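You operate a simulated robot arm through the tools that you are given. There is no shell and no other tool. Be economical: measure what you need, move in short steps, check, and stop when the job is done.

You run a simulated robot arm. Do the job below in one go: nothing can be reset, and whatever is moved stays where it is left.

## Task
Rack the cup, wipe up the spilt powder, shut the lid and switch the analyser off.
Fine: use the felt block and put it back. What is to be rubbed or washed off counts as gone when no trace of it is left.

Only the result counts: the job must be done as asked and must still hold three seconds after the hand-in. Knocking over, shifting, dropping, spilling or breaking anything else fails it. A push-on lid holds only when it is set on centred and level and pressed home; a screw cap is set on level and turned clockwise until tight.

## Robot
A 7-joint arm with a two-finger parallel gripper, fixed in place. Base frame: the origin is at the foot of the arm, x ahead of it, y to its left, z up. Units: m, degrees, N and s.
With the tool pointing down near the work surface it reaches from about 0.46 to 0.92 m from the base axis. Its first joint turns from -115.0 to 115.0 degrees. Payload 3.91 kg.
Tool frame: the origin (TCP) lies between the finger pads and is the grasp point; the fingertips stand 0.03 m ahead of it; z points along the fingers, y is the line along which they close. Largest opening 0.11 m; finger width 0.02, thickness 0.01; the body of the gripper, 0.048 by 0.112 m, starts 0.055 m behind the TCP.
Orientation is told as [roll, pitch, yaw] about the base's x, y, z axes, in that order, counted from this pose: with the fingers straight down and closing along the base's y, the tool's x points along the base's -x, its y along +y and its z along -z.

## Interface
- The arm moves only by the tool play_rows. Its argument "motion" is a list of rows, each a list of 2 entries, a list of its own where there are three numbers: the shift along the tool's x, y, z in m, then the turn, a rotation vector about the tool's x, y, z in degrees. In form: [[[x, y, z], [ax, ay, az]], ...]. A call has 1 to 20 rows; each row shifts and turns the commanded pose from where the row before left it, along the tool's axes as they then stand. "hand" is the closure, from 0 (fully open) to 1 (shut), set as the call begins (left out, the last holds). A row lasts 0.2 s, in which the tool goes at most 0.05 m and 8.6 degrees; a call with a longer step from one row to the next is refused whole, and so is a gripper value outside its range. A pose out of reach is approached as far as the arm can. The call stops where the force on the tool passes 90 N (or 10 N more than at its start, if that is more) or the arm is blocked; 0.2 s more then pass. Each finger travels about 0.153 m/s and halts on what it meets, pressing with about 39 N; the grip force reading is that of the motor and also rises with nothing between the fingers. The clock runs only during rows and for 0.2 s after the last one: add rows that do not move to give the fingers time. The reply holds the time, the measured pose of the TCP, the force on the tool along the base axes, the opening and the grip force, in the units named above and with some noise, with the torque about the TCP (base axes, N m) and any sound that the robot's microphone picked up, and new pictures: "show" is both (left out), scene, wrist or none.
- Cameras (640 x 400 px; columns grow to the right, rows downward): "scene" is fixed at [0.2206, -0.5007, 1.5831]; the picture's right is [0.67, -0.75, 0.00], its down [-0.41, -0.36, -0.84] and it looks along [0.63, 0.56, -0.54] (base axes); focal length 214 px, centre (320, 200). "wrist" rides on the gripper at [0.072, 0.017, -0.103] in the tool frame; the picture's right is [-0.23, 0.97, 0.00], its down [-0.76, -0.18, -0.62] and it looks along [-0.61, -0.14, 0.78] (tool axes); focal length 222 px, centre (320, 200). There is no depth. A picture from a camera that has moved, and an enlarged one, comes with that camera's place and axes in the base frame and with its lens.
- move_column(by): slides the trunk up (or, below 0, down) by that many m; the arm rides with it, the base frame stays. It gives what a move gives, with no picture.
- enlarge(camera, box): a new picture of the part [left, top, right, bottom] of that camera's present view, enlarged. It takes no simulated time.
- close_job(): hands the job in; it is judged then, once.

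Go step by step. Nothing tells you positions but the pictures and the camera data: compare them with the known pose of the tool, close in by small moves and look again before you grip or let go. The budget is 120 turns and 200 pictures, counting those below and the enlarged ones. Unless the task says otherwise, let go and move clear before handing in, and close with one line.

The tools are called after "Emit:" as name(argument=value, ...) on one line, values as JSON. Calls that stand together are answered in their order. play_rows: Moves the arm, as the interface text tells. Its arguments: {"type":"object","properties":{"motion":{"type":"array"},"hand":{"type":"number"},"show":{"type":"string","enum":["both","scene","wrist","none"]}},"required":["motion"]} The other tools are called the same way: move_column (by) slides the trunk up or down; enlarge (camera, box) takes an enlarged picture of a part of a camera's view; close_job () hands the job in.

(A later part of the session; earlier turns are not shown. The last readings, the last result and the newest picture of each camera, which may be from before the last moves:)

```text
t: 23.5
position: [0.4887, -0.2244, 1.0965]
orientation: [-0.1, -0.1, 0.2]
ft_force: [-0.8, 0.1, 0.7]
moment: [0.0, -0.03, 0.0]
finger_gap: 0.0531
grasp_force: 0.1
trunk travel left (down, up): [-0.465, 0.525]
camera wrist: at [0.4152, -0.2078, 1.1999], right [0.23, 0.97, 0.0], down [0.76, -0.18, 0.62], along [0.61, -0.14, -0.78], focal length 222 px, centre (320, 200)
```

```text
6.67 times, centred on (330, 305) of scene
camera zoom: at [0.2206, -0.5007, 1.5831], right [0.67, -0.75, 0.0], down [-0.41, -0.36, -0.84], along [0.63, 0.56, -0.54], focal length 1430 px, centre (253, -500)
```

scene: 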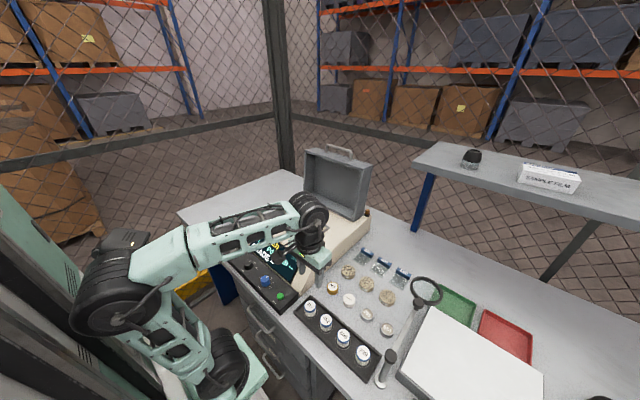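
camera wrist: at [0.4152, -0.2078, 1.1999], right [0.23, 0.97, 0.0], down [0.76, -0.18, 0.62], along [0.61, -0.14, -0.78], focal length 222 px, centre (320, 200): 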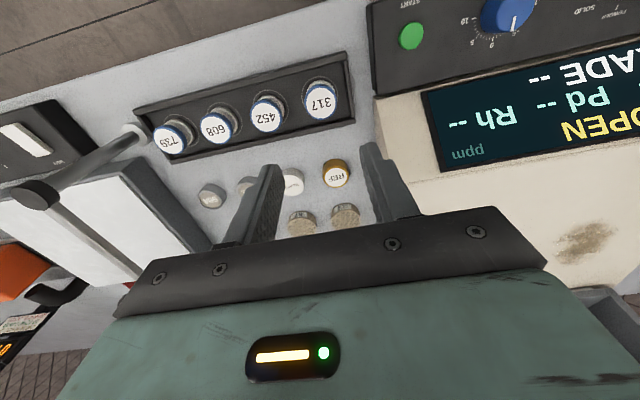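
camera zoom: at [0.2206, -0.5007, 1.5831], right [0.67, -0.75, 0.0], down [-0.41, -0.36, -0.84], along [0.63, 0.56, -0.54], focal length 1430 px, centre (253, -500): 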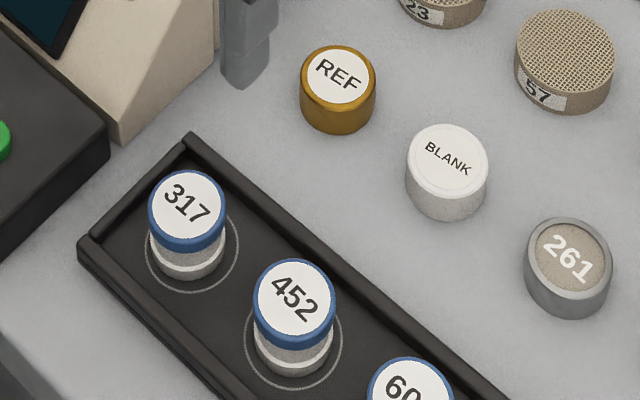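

Cup 317 is racked. Next I'll go across to the felt block at about (0.476, 0.257) and look.

Emit:
play_rows(motion=[[[0, 0.044, 0], [0, 0, 0]], [[0, 0.044, 0], [0, 0, 0]], [[0, 0.044, 0], [0, 0, 0]], [[0, 0.044, 0], [0, 0, 0]], [[0, 0.044, 0], [0, 0, 0]], [[0, 0.044, 0], [0, 0, 0]], [[0, 0.044, 0], [0, 0, 0]], [[0, 0.044, 0], [0, 0, 0]], [[0, 0.044, 0], [0, 0, 0]], [[0, 0.044, 0], [0, 0, 0]], [[0, 0.03, 0], [0, 0, 0]], [[0, 0, 0], [0, 0, 0]]], hand=0)

Emit:
enlarge(camera="wrist", box=[200, 60, 440, 210])

Emit:
enlarge(camera="scene", box=[210, 220, 290, 280])

```text
t: 26.1
position: [0.4857, 0.2469, 1.0936]
orientation: [0.0, 0.0, 0.1]
ft_force: [0.2, 0.9, 0.0]
moment: [-0.02, 0.02, 0.01]
finger_gap: 0.11
grasp_force: 0.1
trunk travel left (down, up): [-0.465, 0.525]
camera wrist: at [0.4137, 0.2632, 1.1982], right [0.23, 0.97, 0.0], down [0.76, -0.18, 0.62], along [0.61, -0.14, -0.78], focal length 222 px, centre (320, 200)
```

scene: 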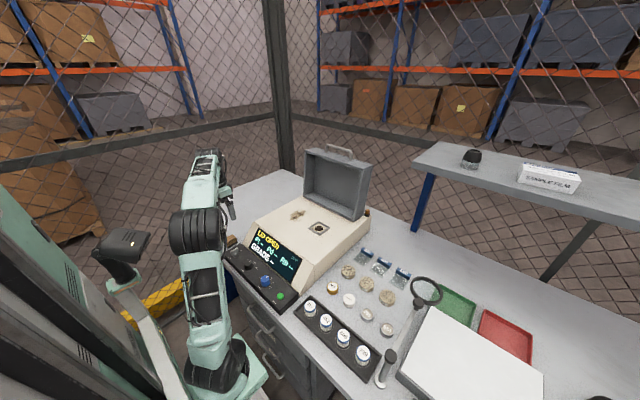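
wrist: 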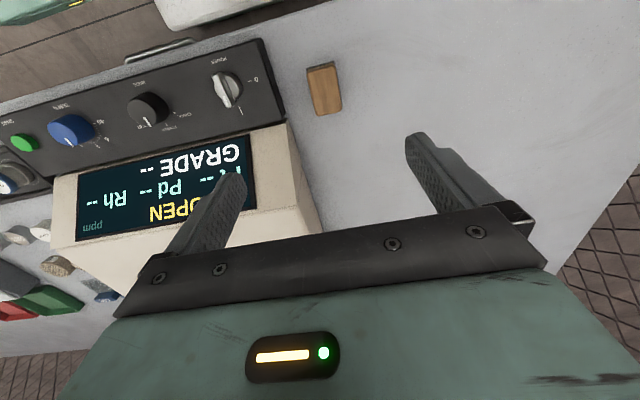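

```text
2.67 times, centred on (320, 135) of wrist
camera zoom: at [0.4137, 0.2632, 1.1982], right [0.23, 0.97, 0.0], down [0.76, -0.18, 0.62], along [0.61, -0.14, -0.78], focal length 592 px, centre (320, 373)
```

zoom: 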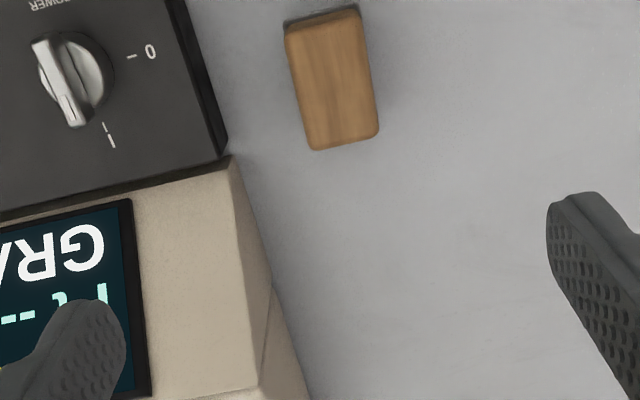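

```text
6.67 times, centred on (250, 250) of scene
camera zoom: at [0.2206, -0.5007, 1.5831], right [0.67, -0.75, 0.0], down [-0.41, -0.36, -0.84], along [0.63, 0.56, -0.54], focal length 1430 px, centre (787, -133)
```

zoom: 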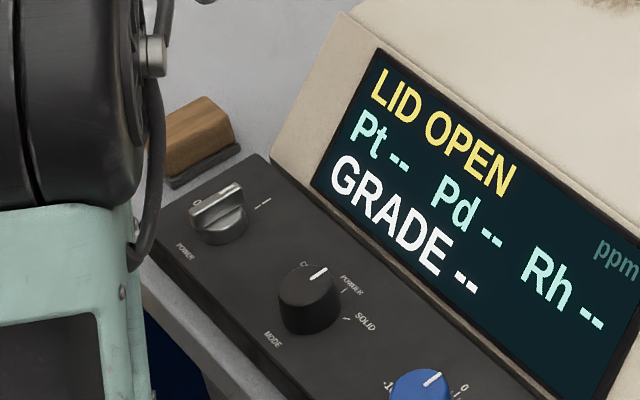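

The block is about 30 mm (y) by 65 mm (x), centred at about (0.474, 0.256). The power knob points to I (+x), with 0 toward +y. I'll set the opening to about 60 mm and descend over the block.

Emit:
play_rows(motion=[[[0.012, 0.0095, 0.02], [0, 0, 0]], [[0, 0, 0.045], [0, 0, 0]], [[0, 0, 0.045], [0, 0, 0]], [[0, 0, 0.01], [0, 0, 0]], [[0, 0, 0], [0, 0, 0]]], hand=0.45)

Emit:
enlarge(camera="wrist", box=[200, 60, 440, 210])

Emit:
enlarge(camera="scene", box=[200, 220, 280, 280])

```text
t: 27.3
position: [0.4762, 0.2566, 0.9754]
orientation: [0.0, 0.0, 0.1]
ft_force: [0.2, 0.2, -0.4]
moment: [0.0, 0.02, -0.06]
finger_gap: 0.0607
grasp_force: 0.1
trunk travel left (down, up): [-0.465, 0.525]
camera wrist: at [0.4023, 0.273, 1.0787], right [0.23, 0.97, 0.0], down [0.76, -0.18, 0.62], along [0.61, -0.14, -0.78], focal length 222 px, centre (320, 200)
```

scene: 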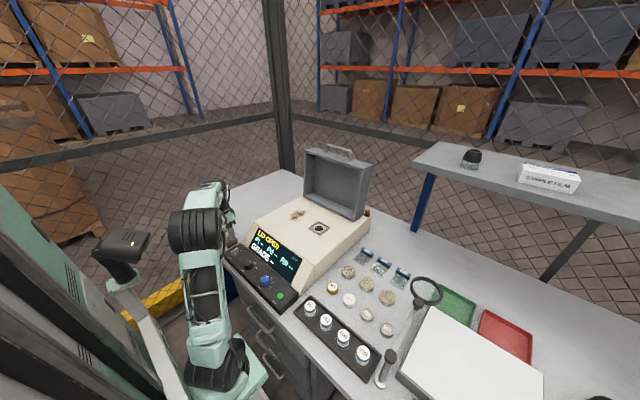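
wrist: 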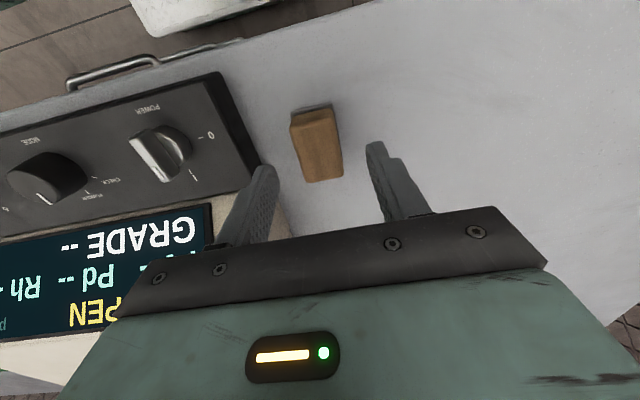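

```text
2.67 times, centred on (320, 135) of wrist
camera zoom: at [0.4023, 0.273, 1.0787], right [0.23, 0.97, 0.0], down [0.76, -0.18, 0.62], along [0.61, -0.14, -0.78], focal length 592 px, centre (320, 373)
```

zoom: 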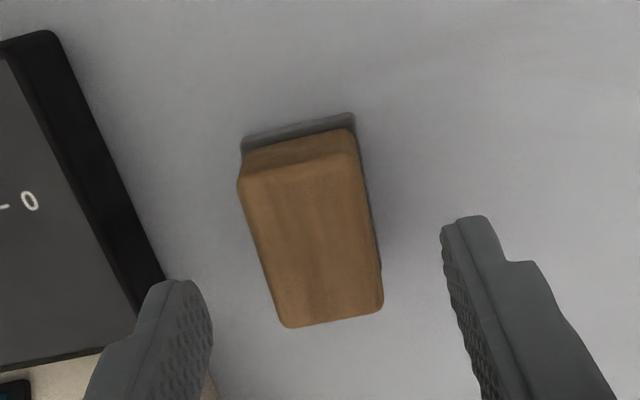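

```text
6.67 times, centred on (240, 250) of scene
camera zoom: at [0.2206, -0.5007, 1.5831], right [0.67, -0.75, 0.0], down [-0.41, -0.36, -0.84], along [0.63, 0.56, -0.54], focal length 1430 px, centre (853, -133)
```

zoom: 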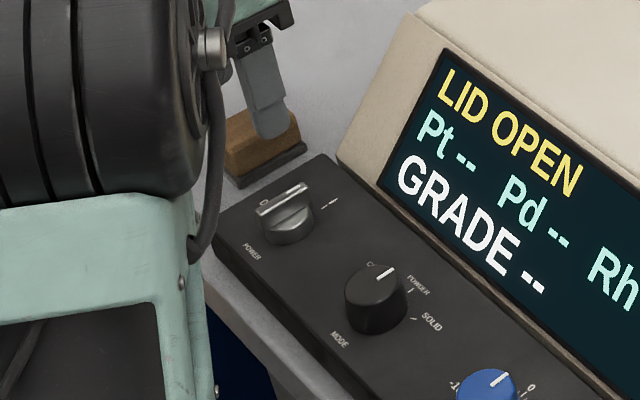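

Block top is at about 0.934, centred with the gripper. I'll descend 33 mm and close.

Emit:
play_rows(motion=[[[0.002, 0, 0.015], [0, 0, 0]], [[0, 0, 0.018], [0, 0, 0]], [[0, 0, 0], [0, 0, 0]]], show="none")

Emit:
enlarge(camera="scene", box=[200, 220, 260, 270])

Emit:
play_rows(motion=[[[0, 0, 0], [0, 0, 0]], [[0, 0, 0], [0, 0, 0]], [[0, 0, 0], [0, 0, 0]]], hand=1, show="wrist")

Emit:
enlarge(camera="wrist", box=[200, 60, 440, 210])

```text
t: 28.1
position: [0.4737, 0.2555, 0.9419]
orientation: [-0.1, 0.1, 0.0]
ft_force: [0.7, 0.3, -0.4]
moment: [0.01, 0.0, 0.0]
finger_gap: 0.0604
grasp_force: 0.0
trunk travel left (down, up): [-0.465, 0.525]
```

```text
8.00 times, centred on (230, 245) of scene
camera zoom: at [0.2206, -0.5007, 1.5831], right [0.67, -0.75, 0.0], down [-0.41, -0.36, -0.84], along [0.63, 0.56, -0.54], focal length 1716 px, centre (1040, -160)
```

zoom: 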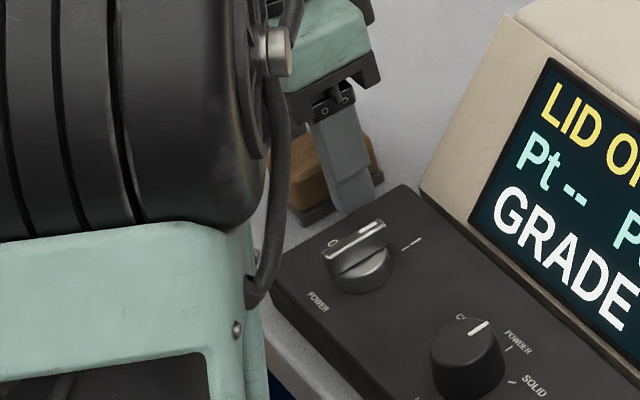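

```text
t: 28.9
position: [0.4731, 0.2548, 0.9426]
orientation: [-0.1, -0.1, 0.1]
ft_force: [-0.1, -1.1, -0.3]
moment: [0.05, 0.03, 0.01]
finger_gap: 0.0306
grasp_force: 39.0
trunk travel left (down, up): [-0.465, 0.525]
camera wrist: at [0.4003, 0.2714, 1.0464], right [0.23, 0.97, 0.0], down [0.76, -0.18, 0.62], along [0.61, -0.14, -0.78], focal length 222 px, centre (320, 200)
```

wrist: 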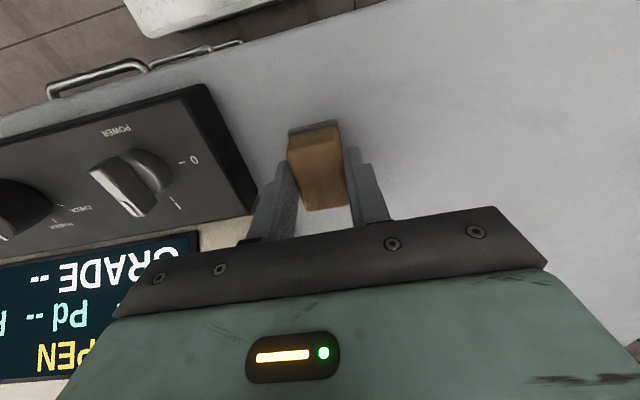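

```text
2.67 times, centred on (320, 135) of wrist
camera zoom: at [0.4003, 0.2714, 1.0464], right [0.23, 0.97, 0.0], down [0.76, -0.18, 0.62], along [0.61, -0.14, -0.78], focal length 592 px, centre (320, 373)
```

zoom: 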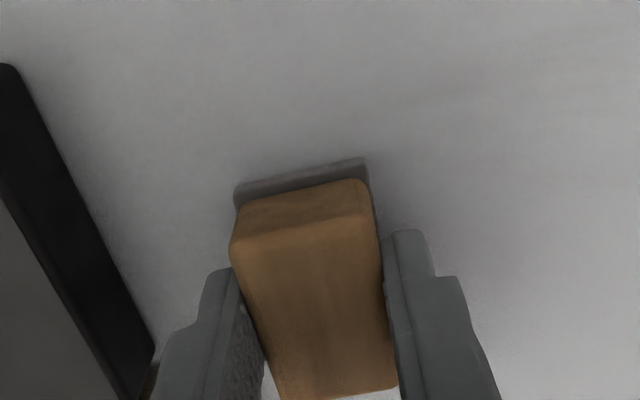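

Block held (30.6 mm); its resting pose is TCP (0.4725, 0.2545, 0.943). I'll lift it and carry it above the powder.

Emit:
play_rows(motion=[[[0, 0, -0.04], [0, 0, 0]], [[0, 0, -0.045], [0, 0, 0]], [[0, 0, -0.045], [0, 0, 0]], [[0, 0, -0.04], [0, 0, 0]], [[-0.04, -0.022, 0], [0, 0, 0]], [[-0.04, -0.022, 0], [0, 0, 0]], [[-0.04, -0.022, 0], [0, 0, 0]], [[-0.04, -0.022, 0], [0, 0, 0]], [[-0.04, -0.022, 0], [0, 0, 0]], [[-0.03, -0.022, 0], [0, 0, 0]], [[0, 0, 0], [0, 0, 0]]])

Emit:
enlarge(camera="wrist", box=[200, 60, 440, 210])

Emit:
enlarge(camera="scene", box=[240, 160, 360, 250])

```text
t: 31.3
position: [0.7021, 0.1227, 1.1123]
orientation: [0.1, 0.0, 0.0]
ft_force: [-0.2, 0.2, -0.5]
moment: [0.0, 0.0, 0.03]
finger_gap: 0.0308
grasp_force: 38.7
trunk travel left (down, up): [-0.465, 0.525]
camera wrist: at [0.6286, 0.1398, 1.217], right [0.23, 0.97, 0.0], down [0.76, -0.18, 0.62], along [0.61, -0.14, -0.78], focal length 222 px, centre (320, 200)
```

scene: 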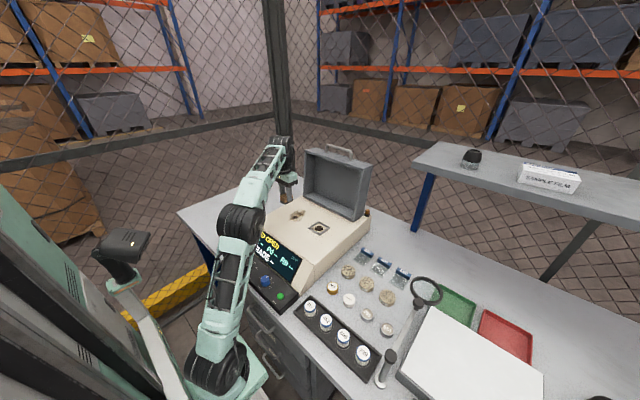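
wrist: 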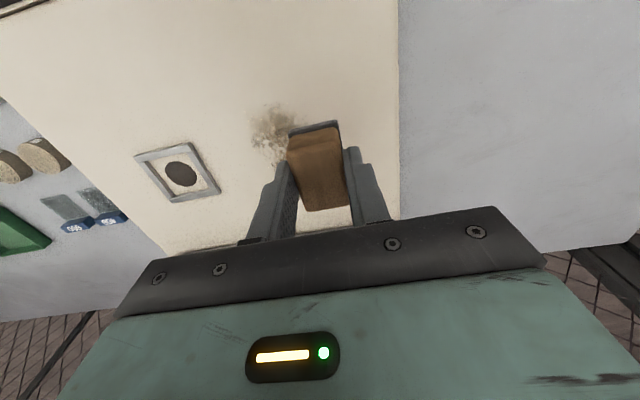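

```text
2.67 times, centred on (320, 135) of wrist
camera zoom: at [0.6286, 0.1398, 1.217], right [0.23, 0.97, 0.0], down [0.76, -0.18, 0.62], along [0.61, -0.14, -0.78], focal length 592 px, centre (320, 373)
```

zoom: 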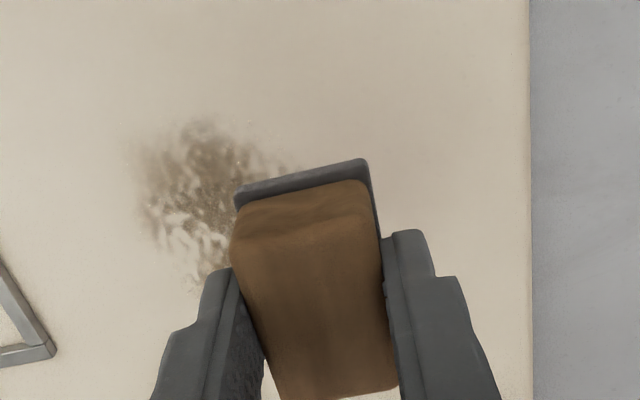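

```text
4.44 times, centred on (300, 205) of scene
camera zoom: at [0.2206, -0.5007, 1.5831], right [0.67, -0.75, 0.0], down [-0.41, -0.36, -0.84], along [0.63, 0.56, -0.54], focal length 953 px, centre (409, 178)
```

zoom: 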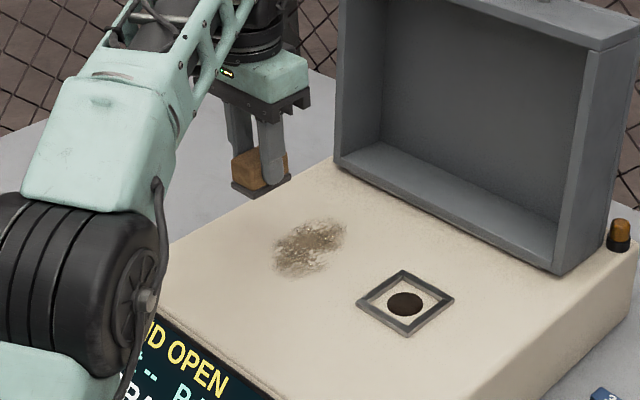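

Powder spans about x 0.68–0.785, y 0.05–0.135. I'll go to its +y edge and lower until the felt touches.

Emit:
play_rows(motion=[[[-0.009, 0.02, 0.02], [0, 0, 0]], [[0, 0, 0.03], [0, 0, 0]], [[0, 0, 0], [0, 0, 0]]], show="none")

Emit:
enlarge(camera="scene", box=[250, 170, 330, 230])

Emit:
play_rows(motion=[[[0, 0, 0.004], [0, 0, 0]], [[0, 0, 0.004], [0, 0, 0]], [[0, 0, 0], [0, 0, 0]]], show="none")

Emit:
play_rows(motion=[[[0, 0, 0.003], [0, 0, 0]], [[0, 0, 0.003], [0, 0, 0]], [[0, 0, 0], [0, 0, 0]]], show="none")

```text
t: 32.1
position: [0.7123, 0.1424, 1.0628]
orientation: [0.0, 0.1, 0.1]
ft_force: [-0.3, 0.1, 0.3]
moment: [0.01, 0.02, 0.03]
finger_gap: 0.0308
grasp_force: 39.1
trunk travel left (down, up): [-0.465, 0.525]
```

```text
6.67 times, centred on (290, 200) of scene
camera zoom: at [0.2206, -0.5007, 1.5831], right [0.67, -0.75, 0.0], down [-0.41, -0.36, -0.84], along [0.63, 0.56, -0.54], focal length 1430 px, centre (520, 200)
```

zoom: 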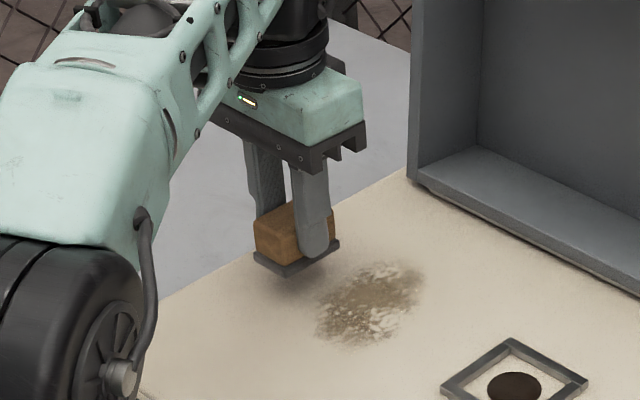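

```text
t: 32.9
position: [0.7116, 0.1434, 1.0547]
orientation: [0.0, 0.0, 0.1]
ft_force: [0.0, 0.7, -0.1]
moment: [0.0, -0.01, -0.01]
finger_gap: 0.0306
grasp_force: 38.8
trunk travel left (down, up): [-0.465, 0.525]
```

```text
t: 33.7
position: [0.7123, 0.1434, 1.0485]
orientation: [0.0, 0.0, 0.1]
ft_force: [0.1, 0.0, 0.4]
moment: [-0.03, 0.03, -0.02]
finger_gap: 0.0309
grasp_force: 39.0
trunk travel left (down, up): [-0.465, 0.525]
```

Emit:
play_rows(motion=[[[0, 0, 0.002], [0, 0, 0]], [[0, 0, 0.002], [0, 0, 0]], [[0, 0, 0], [0, 0, 0]]], show="none")

Emit:
play_rows(motion=[[[0, 0, 0.002], [0, 0, 0]], [[0, 0, 0], [0, 0, 0]]], show="none")

Emit:
play_rows(motion=[[[0, 0, 0.002], [0, 0, 0]], [[0, 0, 0], [0, 0, 0]]], show="wrist")

Emit:
enlarge(camera="scene", box=[250, 170, 330, 230])

```text
t: 34.5
position: [0.7116, 0.1439, 1.0451]
orientation: [-0.1, 0.0, 0.1]
ft_force: [0.1, 0.8, -0.6]
moment: [-0.01, -0.01, 0.02]
finger_gap: 0.0305
grasp_force: 39.6
trunk travel left (down, up): [-0.465, 0.525]
```

```text
t: 35.1
position: [0.7125, 0.1445, 1.0423]
orientation: [0.0, 0.0, 0.1]
ft_force: [-0.4, -0.5, 0.6]
moment: [0.02, -0.01, 0.03]
finger_gap: 0.0308
grasp_force: 39.4
trunk travel left (down, up): [-0.465, 0.525]
```

```text
t: 35.7
position: [0.713, 0.1445, 1.0422]
orientation: [0.1, -0.2, 0.1]
ft_force: [2.8, 0.3, 16.8]
moment: [0.01, 0.04, 0.0]
finger_gap: 0.0308
grasp_force: 39.2
trunk travel left (down, up): [-0.465, 0.525]
camera wrist: at [0.6389, 0.1601, 1.1457], right [0.23, 0.97, 0.0], down [0.76, -0.18, 0.63], along [0.61, -0.14, -0.78], focal length 222 px, centre (320, 200)
```

wrist: 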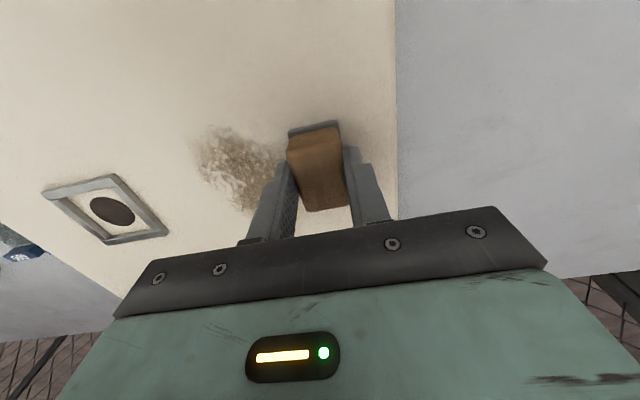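

```text
6.67 times, centred on (290, 200) of scene
camera zoom: at [0.2206, -0.5007, 1.5831], right [0.67, -0.75, 0.0], down [-0.41, -0.36, -0.84], along [0.63, 0.56, -0.54], focal length 1430 px, centre (520, 200)
```

zoom: 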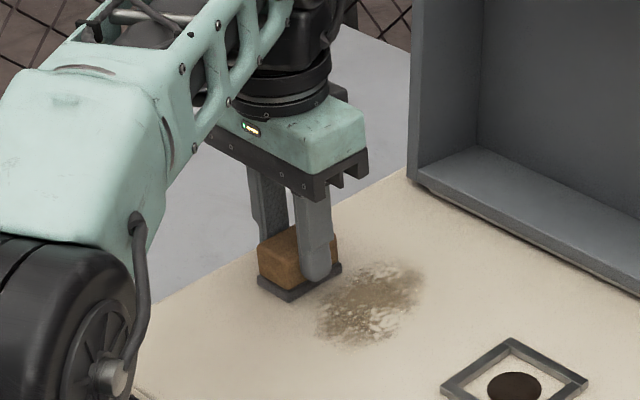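

The felt is pressing with about 17 N. I'll stroke across in -y, then back.

Emit:
play_rows(motion=[[[0, -0.02, 0], [0, 0, 0]], [[0, -0.02, 0], [0, 0, 0]], [[0, -0.02, 0], [0, 0, 0]], [[0, -0.02, 0], [0, 0, 0]], [[0, -0.02, 0], [0, 0, 0]], [[0, 0, 0], [0, 0, 0]], [[0, 0.02, 0], [0, 0, 0]], [[0, 0.02, 0], [0, 0, 0]], [[0, 0.02, 0], [0, 0, 0]], [[0, 0.02, 0], [0, 0, 0]], [[0, 0.02, 0], [0, 0, 0]], [[0, 0, 0], [0, 0, 0]]], show="wrist")

Emit:
enlarge(camera="scene", box=[250, 170, 330, 230])

```text
t: 38.3
position: [0.7125, 0.1439, 1.0419]
orientation: [0.0, -0.1, 0.1]
ft_force: [-0.7, -10.5, 31.0]
moment: [-0.37, 0.08, -0.02]
finger_gap: 0.0306
grasp_force: 38.4
trunk travel left (down, up): [-0.465, 0.525]
camera wrist: at [0.6386, 0.1601, 1.1452], right [0.23, 0.97, 0.0], down [0.76, -0.18, 0.62], along [0.61, -0.14, -0.78], focal length 222 px, centre (320, 200)
```

wrist: 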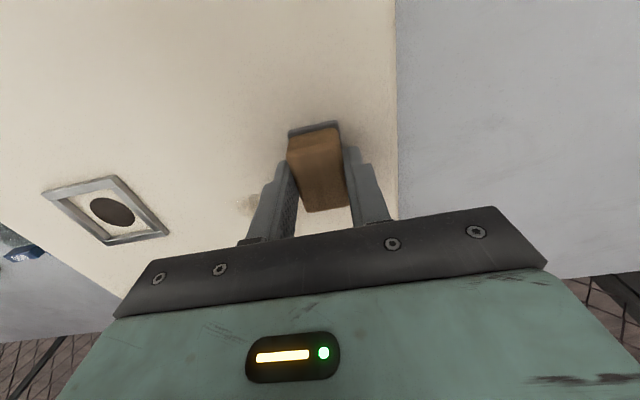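

```text
6.67 times, centred on (290, 200) of scene
camera zoom: at [0.2206, -0.5007, 1.5831], right [0.67, -0.75, 0.0], down [-0.41, -0.36, -0.84], along [0.63, 0.56, -0.54], focal length 1430 px, centre (520, 200)
```

zoom: 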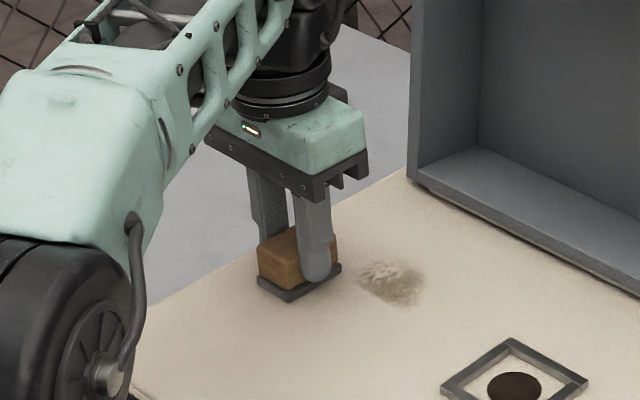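

The near part is wiped clean. I'll do the far strip at x of about 0.763.

Emit:
play_rows(motion=[[[-0.025, 0, -0.0005], [0, 0, 0]], [[-0.025, 0, 0], [0, 0, 0]], [[0, -0.02, 0], [0, 0, 0]], [[0, -0.02, 0], [0, 0, 0]], [[0, -0.02, 0], [0, 0, 0]], [[0, -0.02, 0], [0, 0, 0]], [[0, -0.02, 0], [0, 0, 0]], [[0, 0, 0], [0, 0, 0]], [[0, 0.02, 0], [0, 0, 0]], [[0, 0.02, 0], [0, 0, 0]], [[0, 0.02, 0], [0, 0, 0]], [[0, 0.02, 0], [0, 0, 0]], [[0, 0.02, 0], [0, 0, 0]], [[0, 0, 0], [0, 0, 0]]], show="wrist")

Emit:
enlarge(camera="scene", box=[250, 170, 330, 230])

```text
t: 41.3
position: [0.7638, 0.145, 1.0409]
orientation: [0.0, 0.0, 0.1]
ft_force: [0.5, -3.4, 13.2]
moment: [-0.12, -0.18, -0.02]
finger_gap: 0.0306
grasp_force: 38.9
trunk travel left (down, up): [-0.465, 0.525]
camera wrist: at [0.6896, 0.1604, 1.1451], right [0.23, 0.97, 0.0], down [0.76, -0.18, 0.62], along [0.61, -0.14, -0.78], focal length 222 px, centre (320, 200)
```

wrist: 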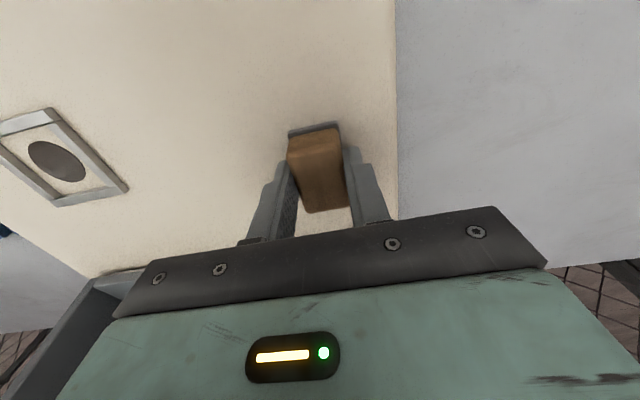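

```text
6.67 times, centred on (290, 200) of scene
camera zoom: at [0.2206, -0.5007, 1.5831], right [0.67, -0.75, 0.0], down [-0.41, -0.36, -0.84], along [0.63, 0.56, -0.54], focal length 1430 px, centre (520, 200)
```

zoom: 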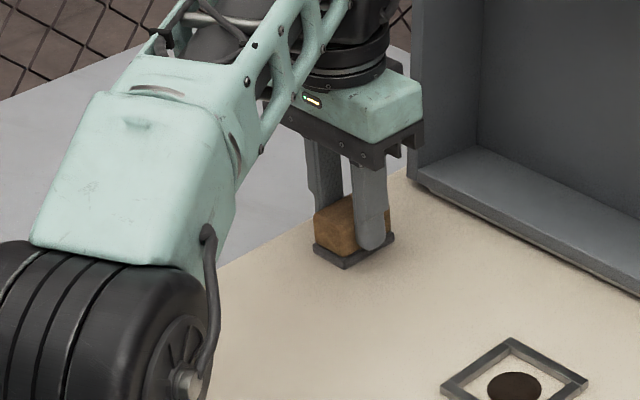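

It looks clean. I'll make extra passes at the middle and near strips to be sure no faint margin remains.

Emit:
play_rows(motion=[[[0.01, 0.005, 0.0005], [0, 0, 0]], [[0.015, -0.015, 0], [0, 0, 0]], [[0, -0.025, 0], [0, 0, 0]], [[0, -0.025, 0], [0, 0, 0]], [[0, -0.025, 0], [0, 0, 0]], [[0, -0.025, 0], [0, 0, 0]], [[0.025, 0, 0], [0, 0, 0]], [[0.025, 0, 0], [0, 0, 0]], [[0, 0.025, 0], [0, 0, 0]], [[0, 0.025, 0], [0, 0, 0]], [[0, 0.025, 0], [0, 0, 0]], [[0, 0.025, 0], [0, 0, 0]], [[0, 0.01, 0], [0, 0, 0]], [[-0.03, 0, 0], [0, 0, 0]], [[-0.03, 0, 0], [0, 0, 0]], [[-0.02, 0, 0], [0, 0, 0]], [[0, -0.03, 0], [0, 0, 0]], [[0, -0.03, 0], [0, 0, 0]], [[0, -0.03, 0], [0, 0, 0]], [[0, -0.02, 0], [0, 0, 0]]], show="none")

Emit:
play_rows(motion=[[[0, 0, -0.02], [0, 0, 0]], [[0.02, 0.04, -0.045], [0, 0, 0]], [[0.02, 0.045, -0.02], [0, 0, 0]], [[0.03, 0.03, 0], [0, 0, 0]], [[0.02, 0.04, 0], [0, 0, 0]], [[0, 0, 0], [0, 0, 0]]], show="wrist")

Emit:
enlarge(camera="scene", box=[250, 170, 350, 240])

Emit:
enlarge(camera="wrist", box=[150, 0, 350, 140])

```text
t: 45.5
position: [0.7684, 0.0337, 1.0414]
orientation: [0.0, -0.1, 0.0]
ft_force: [-0.4, 3.4, 16.6]
moment: [0.15, 0.02, -0.02]
finger_gap: 0.031
grasp_force: 39.2
trunk travel left (down, up): [-0.465, 0.525]
```

```text
refused: row 2 steps farther than a row can; nothing moved
```

```text
5.71 times, centred on (300, 205) of scene
camera zoom: at [0.2206, -0.5007, 1.5831], right [0.67, -0.75, 0.0], down [-0.41, -0.36, -0.84], along [0.63, 0.56, -0.54], focal length 1226 px, centre (434, 171)
```

zoom: 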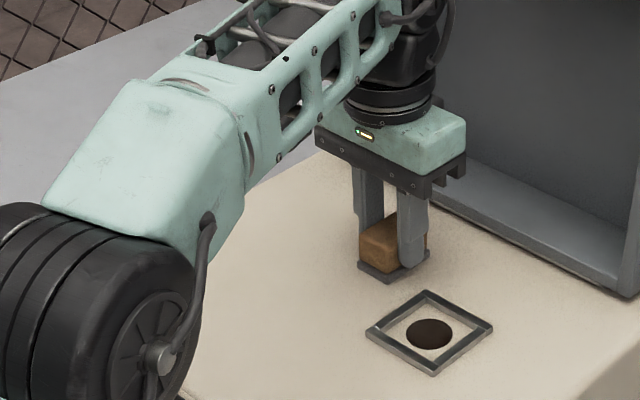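

```text
2.86 times, centred on (250, 70) of wrist
camera zoom: at [0.6945, 0.0498, 1.1444], right [0.23, 0.97, 0.0], down [0.76, -0.18, 0.62], along [0.61, -0.14, -0.78], focal length 635 px, centre (520, 571)
```

zoom: 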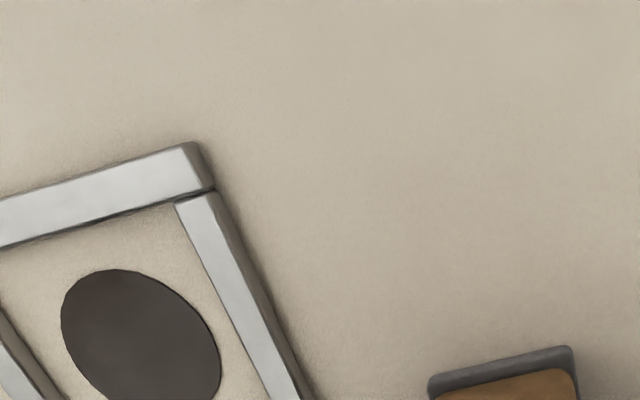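

Surface looks clean. I'll lift and head back toward the block's place, looking at the wiped area from above.

Emit:
play_rows(motion=[[[0, 0, -0.03], [0, 0, 0]], [[0, 0, -0.04], [0, 0, 0]], [[0.037, 0.0276, 0], [0, 0, 0]], [[0.037, 0.0276, 0], [0, 0, 0]], [[0.037, 0.0276, 0], [0, 0, 0]], [[0.037, 0.0276, 0], [0, 0, 0]], [[0.037, 0.0276, 0], [0, 0, 0]], [[0.037, 0.0276, 0], [0, 0, 0]], [[0.037, 0.0276, 0], [0, 0, 0]], [[0.037, 0.0276, 0], [0, 0, 0]], [[0, 0, 0], [0, 0, 0]]])

Emit:
enlarge(camera="scene", box=[250, 170, 350, 240])

```text
t: 47.9
position: [0.4706, 0.2561, 1.1112]
orientation: [0.0, 0.0, 0.1]
ft_force: [0.6, -0.5, -1.4]
moment: [-0.04, -0.02, -0.01]
finger_gap: 0.0305
grasp_force: 39.5
trunk travel left (down, up): [-0.465, 0.525]
camera wrist: at [0.3976, 0.2728, 1.2144], right [0.23, 0.97, 0.0], down [0.76, -0.18, 0.62], along [0.61, -0.14, -0.78], focal length 222 px, centre (320, 200)
```

scene: 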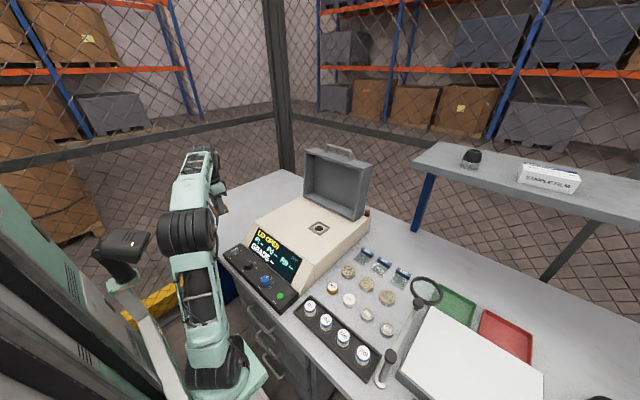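
wrist: 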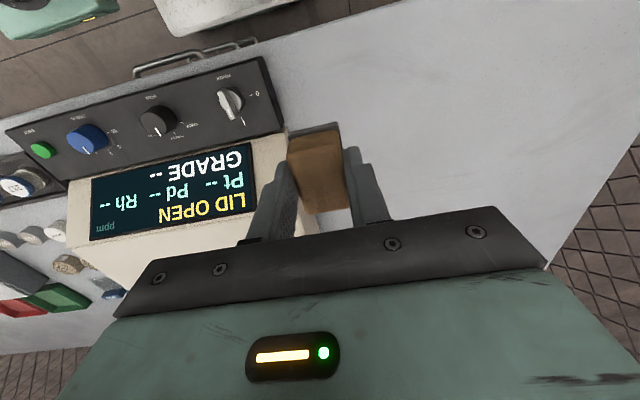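

```text
5.71 times, centred on (300, 205) of scene
camera zoom: at [0.2206, -0.5007, 1.5831], right [0.67, -0.75, 0.0], down [-0.41, -0.36, -0.84], along [0.63, 0.56, -0.54], focal length 1226 px, centre (434, 171)
```

zoom: 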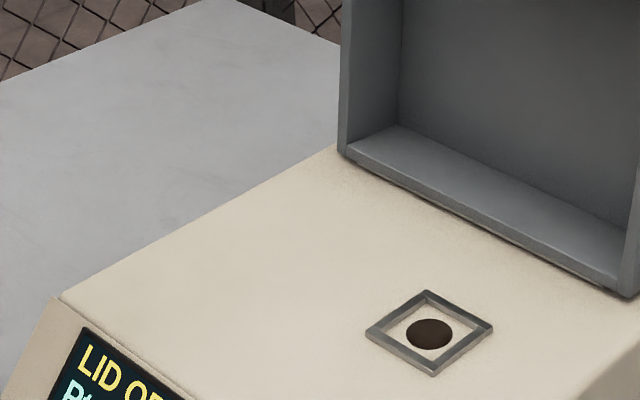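

The analyser top is clean. I'll set the block back exactly where it was, using the recorded pose.

Emit:
play_rows(motion=[[[-0.0025, -0.0014, 0.04], [0, 0, 0]], [[0, 0, 0.045], [0, 0, 0]], [[0, 0, 0.045], [0, 0, 0]], [[0, 0, 0.025], [0, 0, 0]], [[0, 0, 0.007], [0, 0, 0]], [[0, 0, 0.002], [0, 0, 0]], [[0, 0, 0], [0, 0, 0]]], show="none")

Emit:
play_rows(motion=[[[0, 0, 0.002], [0, 0, 0]], [[0, 0, 0], [0, 0, 0]]], show="none")

Emit:
play_rows(motion=[[[0, 0, 0.001], [0, 0, 0]], [[0, 0, 0], [0, 0, 0]]], show="wrist")

```text
t: 49.5
position: [0.4747, 0.2531, 0.9473]
orientation: [-0.1, 0.1, 0.1]
ft_force: [-0.2, -0.4, 0.1]
moment: [-0.05, -0.03, 0.04]
finger_gap: 0.0308
grasp_force: 39.3
trunk travel left (down, up): [-0.465, 0.525]
```

```text
t: 50.1
position: [0.4754, 0.2537, 0.9447]
orientation: [-0.1, 0.1, 0.1]
ft_force: [0.5, -0.3, 0.1]
moment: [0.02, 0.01, 0.01]
finger_gap: 0.0307
grasp_force: 39.0
trunk travel left (down, up): [-0.465, 0.525]
```

```text
t: 50.7
position: [0.4755, 0.2538, 0.9431]
orientation: [0.0, 0.0, 0.1]
ft_force: [-0.2, -0.7, -0.9]
moment: [0.02, 0.0, -0.02]
finger_gap: 0.0306
grasp_force: 38.9
trunk travel left (down, up): [-0.465, 0.525]
camera wrist: at [0.4018, 0.2702, 1.0463], right [0.23, 0.97, 0.0], down [0.76, -0.18, 0.62], along [0.61, -0.14, -0.78], focal length 222 px, centre (320, 200)
```

wrist: 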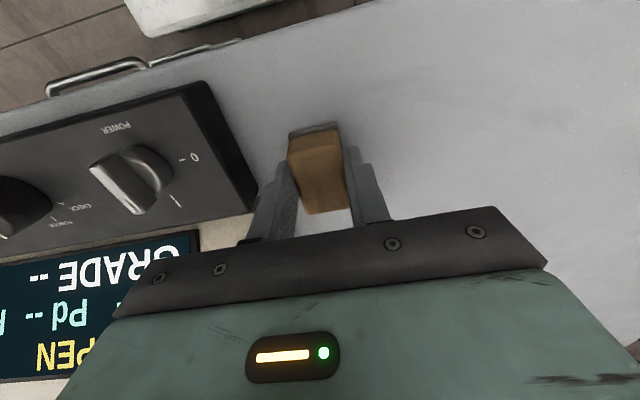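

Almost touching; two more 1 mm steps.

Emit:
play_rows(motion=[[[0.001, 0.001, 0.001], [0, 0, 0]], [[0, 0, 0], [0, 0, 0]]], show="none")

Emit:
play_rows(motion=[[[0, 0, 0.001], [0, 0, 0]], [[0, 0, 0], [0, 0, 0]]], show="none")

```text
t: 51.3
position: [0.4731, 0.2544, 0.9417]
orientation: [0.0, 0.1, 0.1]
ft_force: [-0.1, 0.4, -0.4]
moment: [0.01, -0.01, -0.01]
finger_gap: 0.0307
grasp_force: 39.6
trunk travel left (down, up): [-0.465, 0.525]
```

```text
t: 51.9
position: [0.4739, 0.2549, 0.9413]
orientation: [0.0, 0.1, 0.1]
ft_force: [-0.7, 0.0, -1.2]
moment: [0.01, -0.02, 0.04]
finger_gap: 0.0308
grasp_force: 38.6
trunk travel left (down, up): [-0.465, 0.525]
```

Emit:
play_rows(motion=[[[0, 0, 0.001], [0, 0, 0]], [[0, 0, 0], [0, 0, 0]]], show="none")

Emit:
play_rows(motion=[[[0, 0, 0.001], [0, 0, 0]], [[0, 0, 0], [0, 0, 0]]], show="none")

Emit:
enlarge(camera="wrist", box=[240, 80, 400, 210])

```text
t: 52.5
position: [0.4735, 0.2537, 0.9404]
orientation: [0.1, 0.0, 0.0]
ft_force: [0.3, 0.9, 8.1]
moment: [-0.03, -0.04, -0.01]
finger_gap: 0.0308
grasp_force: 38.7
trunk travel left (down, up): [-0.465, 0.525]
```

```text
t: 53.1
position: [0.4723, 0.254, 0.9418]
orientation: [0.1, -0.2, 0.1]
ft_force: [0.2, -0.5, 25.0]
moment: [-0.13, 0.04, 0.01]
finger_gap: 0.0308
grasp_force: 39.2
trunk travel left (down, up): [-0.465, 0.525]
```

```text
3.08 times, centred on (320, 145) of wrist
camera zoom: at [0.3999, 0.2701, 1.0441], right [0.23, 0.97, 0.0], down [0.76, -0.18, 0.62], along [0.61, -0.14, -0.78], focal length 684 px, centre (320, 369)
```

zoom: 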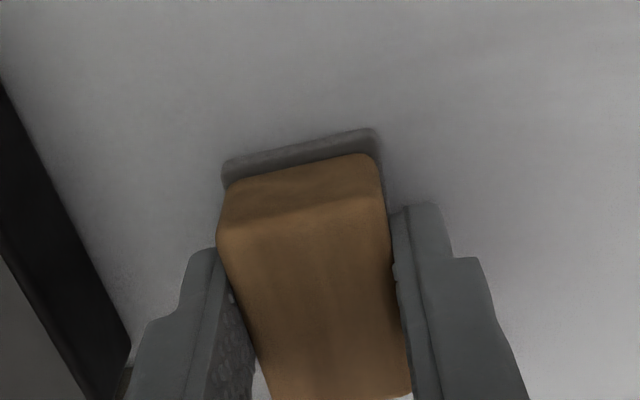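

The block is down. I'll ease off, open partway and rise clear.

Emit:
play_rows(motion=[[[0, 0, -0.0015], [0, 0, 0]], [[0, 0, 0], [0, 0, 0]]], show="none")

Emit:
play_rows(motion=[[[0, 0, 0], [0, 0, 0]], [[0, 0, 0], [0, 0, 0]]], hand=0.45, show="none")

Emit:
play_rows(motion=[[[0, 0, -0.03], [0, 0, 0]], [[0, 0, -0.045], [0, 0, 0]], [[0, 0, -0.045], [0, 0, 0]], [[0, 0, -0.035], [0, 0, 0]], [[0, 0, 0], [0, 0, 0]]], show="wrist")

Emit:
enlarge(camera="wrist", box=[180, 40, 380, 180])

```text
t: 53.7
position: [0.4731, 0.2539, 0.9405]
orientation: [0.0, 0.0, 0.0]
ft_force: [2.9, 2.4, 17.1]
moment: [0.09, -0.14, 0.01]
finger_gap: 0.0308
grasp_force: 39.4
trunk travel left (down, up): [-0.465, 0.525]
```

```text
t: 54.3
position: [0.4736, 0.2534, 0.9399]
orientation: [-0.1, 0.0, 0.1]
ft_force: [-0.3, -0.1, -0.4]
moment: [0.0, -0.01, -0.01]
finger_gap: 0.0606
grasp_force: 0.1
trunk travel left (down, up): [-0.465, 0.525]
```

```text
t: 55.5
position: [0.4728, 0.2547, 1.0969]
orientation: [0.0, -0.1, 0.2]
ft_force: [0.6, -0.6, -0.1]
moment: [0.01, 0.02, -0.02]
finger_gap: 0.0604
grasp_force: 0.0
trunk travel left (down, up): [-0.465, 0.525]
camera wrist: at [0.3991, 0.2706, 1.2002], right [0.23, 0.97, 0.0], down [0.76, -0.18, 0.62], along [0.61, -0.14, -0.78], focal length 222 px, centre (320, 200)
```

wrist: 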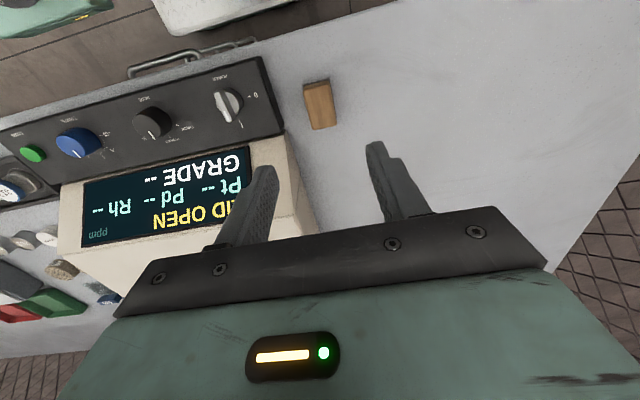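

```text
2.86 times, centred on (280, 110) of wrist
camera zoom: at [0.3991, 0.2706, 1.2002], right [0.23, 0.97, 0.0], down [0.76, -0.18, 0.62], along [0.61, -0.14, -0.78], focal length 635 px, centre (434, 457)
```

zoom: 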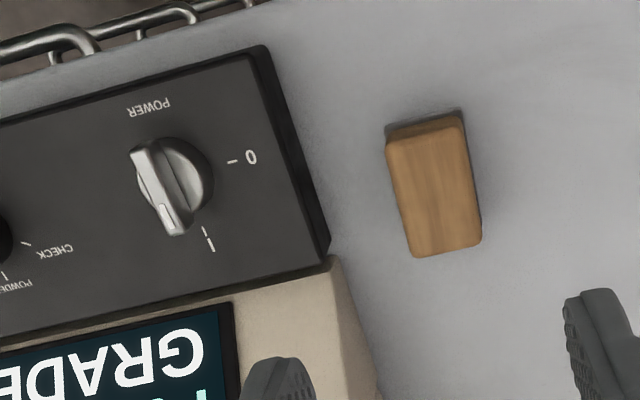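

The block is back in place. Next is the lid: I plan to straddle its handle bar from above with the fingers closing along x and swing it down. First I'll raise the trunk and move near the handle.

Emit:
move_column(by=0.16)

Emit:
play_rows(motion=[[[0, 0, -0.045], [0, 0, 0]], [[0, 0, -0.045], [0, 0, 0]], [[-0.02, -0.04, 0], [0, 0, 0]], [[-0.02, -0.04, 0], [0, 0, 0]], [[-0.02, -0.04, 0], [0, 0, 0]], [[-0.02, -0.04, 0], [0, 0, 0]], [[-0.02, -0.04, 0], [0, 0, 0]], [[0, -0.02, 0], [0, 0, 0]], [[0, 0, 0], [0, 0, 0]]], show="none")

Emit:
play_rows(motion=[[[0, 0, 0], [0, 8, 0]], [[0, 0, 0], [0, 8, 0]], [[0, 0, 0], [0, 8, 0]], [[0, 0, 0], [0, 8, 0]], [[0, 0, 0], [0, 8, 0]], [[0, 0, 0], [0, 0, 0]]])

```text
t: 57.3
position: [0.4717, 0.254, 1.2559]
orientation: [0.0, 0.0, 0.1]
ft_force: [-0.5, 0.4, 0.2]
moment: [-0.01, 0.0, 0.01]
finger_gap: 0.0602
grasp_force: 0.2
trunk travel left (down, up): [-0.625, 0.365]
```

```text
t: 59.3
position: [0.5734, 0.0343, 1.3468]
orientation: [-0.1, 0.0, 0.1]
ft_force: [-0.2, 0.8, 0.4]
moment: [0.01, -0.02, 0.02]
finger_gap: 0.0604
grasp_force: 0.0
trunk travel left (down, up): [-0.625, 0.365]
```

```text
t: 60.7
position: [0.5594, 0.0256, 1.338]
orientation: [0.2, 12.7, 0.1]
ft_force: [0.1, 0.1, -0.5]
moment: [0.02, 0.01, -0.02]
finger_gap: 0.0603
grasp_force: 0.1
out of reach, approached as far as the arm can: row 2, 3, 4, 5
trunk travel left (down, up): [-0.625, 0.365]
camera wrist: at [0.5115, 0.0417, 1.4548], right [0.22, 0.97, -0.05], down [0.88, -0.18, 0.44], along [0.42, -0.14, -0.9], focal length 222 px, centre (320, 200)
```

scene: 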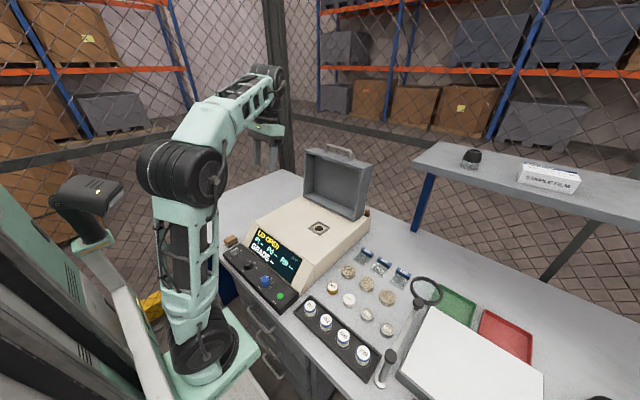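
wrist: 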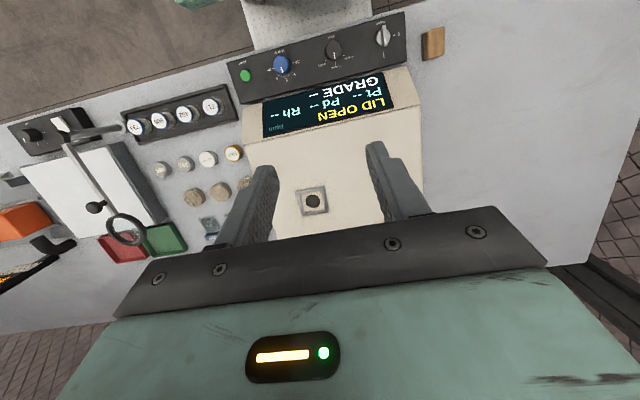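

I turned the wrong way. Turning back, and tilting to point forward.

Emit:
play_rows(motion=[[[0, 0, 0], [0, -8, 0]], [[0, 0, 0], [0, -8, 0]], [[0, 0, 0], [0, -8, 0]], [[0, 0, 0], [0, -8, 0]], [[0, 0, 0], [0, -8, 0]], [[0, 0, 0], [0, 0, 0]]], show="wrist")

```text
t: 62.1
position: [0.5597, 0.0247, 1.3384]
orientation: [0.3, -27.5, -0.2]
ft_force: [0.5, 0.2, 0.2]
moment: [-0.01, 0.01, -0.01]
finger_gap: 0.0606
grasp_force: 0.1
trunk travel left (down, up): [-0.625, 0.365]
camera wrist: at [0.4474, 0.0421, 1.3966], right [0.2, 0.97, 0.11], down [0.39, -0.18, 0.9], along [0.9, -0.14, -0.42], focal length 222 px, centre (320, 200)
```

wrist: 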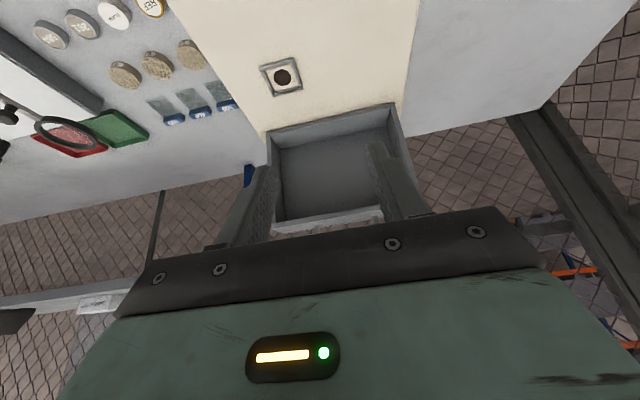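

Emit:
play_rows(motion=[[[0, 0, 0], [0, -8, 0]], [[0, 0, 0], [0, -8, 0]], [[-0.02, 0, -0.04], [0, 0, 0]], [[0, 0, 0], [0, 0, 0]]], show="wrist")

Emit:
enlarge(camera="wrist", box=[220, 60, 440, 210])

```text
t: 63.1
position: [0.5588, 0.0275, 1.3724]
orientation: [0.4, -43.3, -0.2]
ft_force: [0.8, -0.1, 0.0]
moment: [-0.02, 0.01, 0.03]
finger_gap: 0.0606
grasp_force: 0.1
out of reach, approached as far as the arm can: row 2
trunk travel left (down, up): [-0.625, 0.365]
camera wrist: at [0.4343, 0.0441, 1.3979], right [0.17, 0.97, 0.16], down [0.13, -0.18, 0.98], along [0.98, -0.14, -0.15], focal length 222 px, centre (320, 200)
```

wrist: 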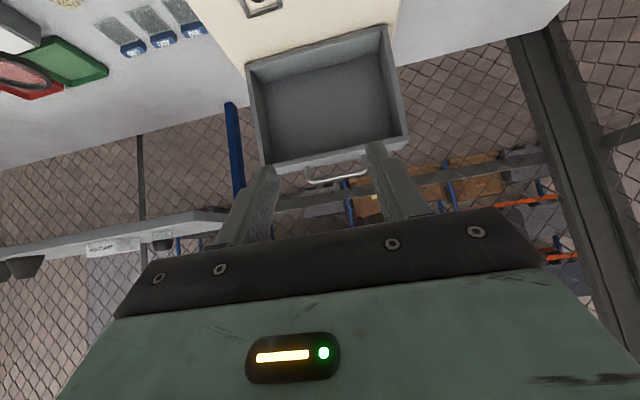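

```text
2.67 times, centred on (330, 135) of wrist
camera zoom: at [0.4343, 0.0441, 1.3979], right [0.17, 0.97, 0.16], down [0.13, -0.18, 0.98], along [0.98, -0.14, -0.15], focal length 592 px, centre (293, 373)
```

zoom: 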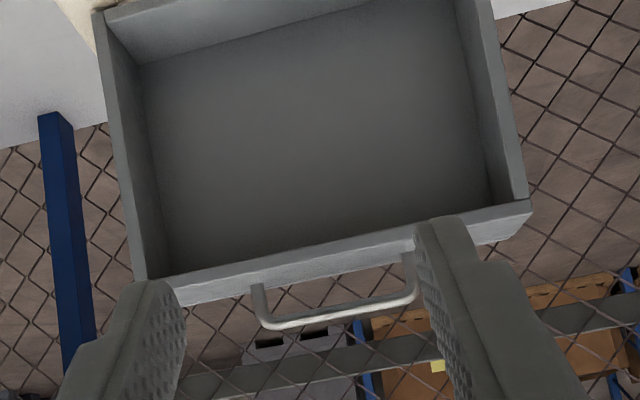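

The handle bar lies at about (0.927, 0.024, 1.278), with the lid leaning back a little. I'll roll the gripper 90° about its axis so the fingers can straddle the bar with the tool tilted forward.

Emit:
play_rows(motion=[[[0, 0, 0], [0, 0, -8.5]], [[0, 0, 0], [0, 0, -8.5]], [[0, 0, 0], [0, 0, -8.5]], [[0, 0, 0], [0, 0, -8.5]], [[0, 0, 0], [0, 0, -8.5]], [[0, 0, 0], [0, 0, -8.5]], [[0, 0, 0], [0, 0, -8.5]], [[0, 0, 0], [0, 0, -8.5]], [[0, 0, 0], [0, 0, -8.5]], [[0, 0, 0], [0, 0, -8.5]], [[0, 0, 0], [0, 0, -5]], [[0, 0, 0], [0, 0, 0]]])

```text
t: 65.7
position: [0.558, 0.0271, 1.3718]
orientation: [-43.2, -0.2, 90.1]
ft_force: [0.7, 0.0, -0.3]
moment: [0.01, -0.01, 0.01]
finger_gap: 0.0603
grasp_force: 0.1
trunk travel left (down, up): [-0.625, 0.365]
camera wrist: at [0.4745, -0.0453, 1.4357], right [-0.71, 0.23, -0.67], down [-0.3, 0.76, 0.58], along [0.64, 0.61, -0.47], focal length 222 px, centre (320, 200)
```

scene: 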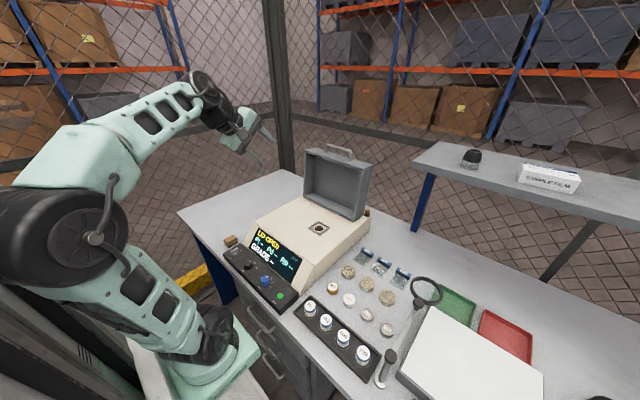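
wrist: 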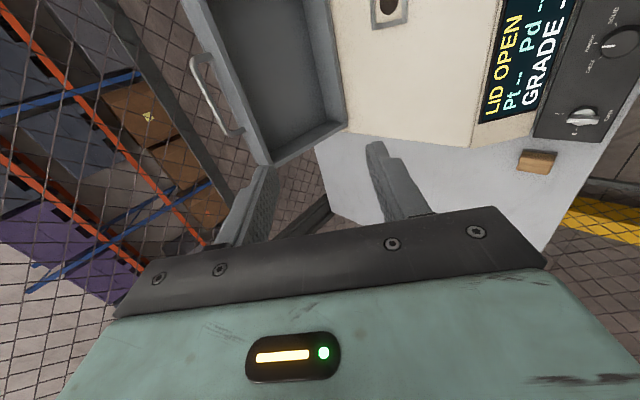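

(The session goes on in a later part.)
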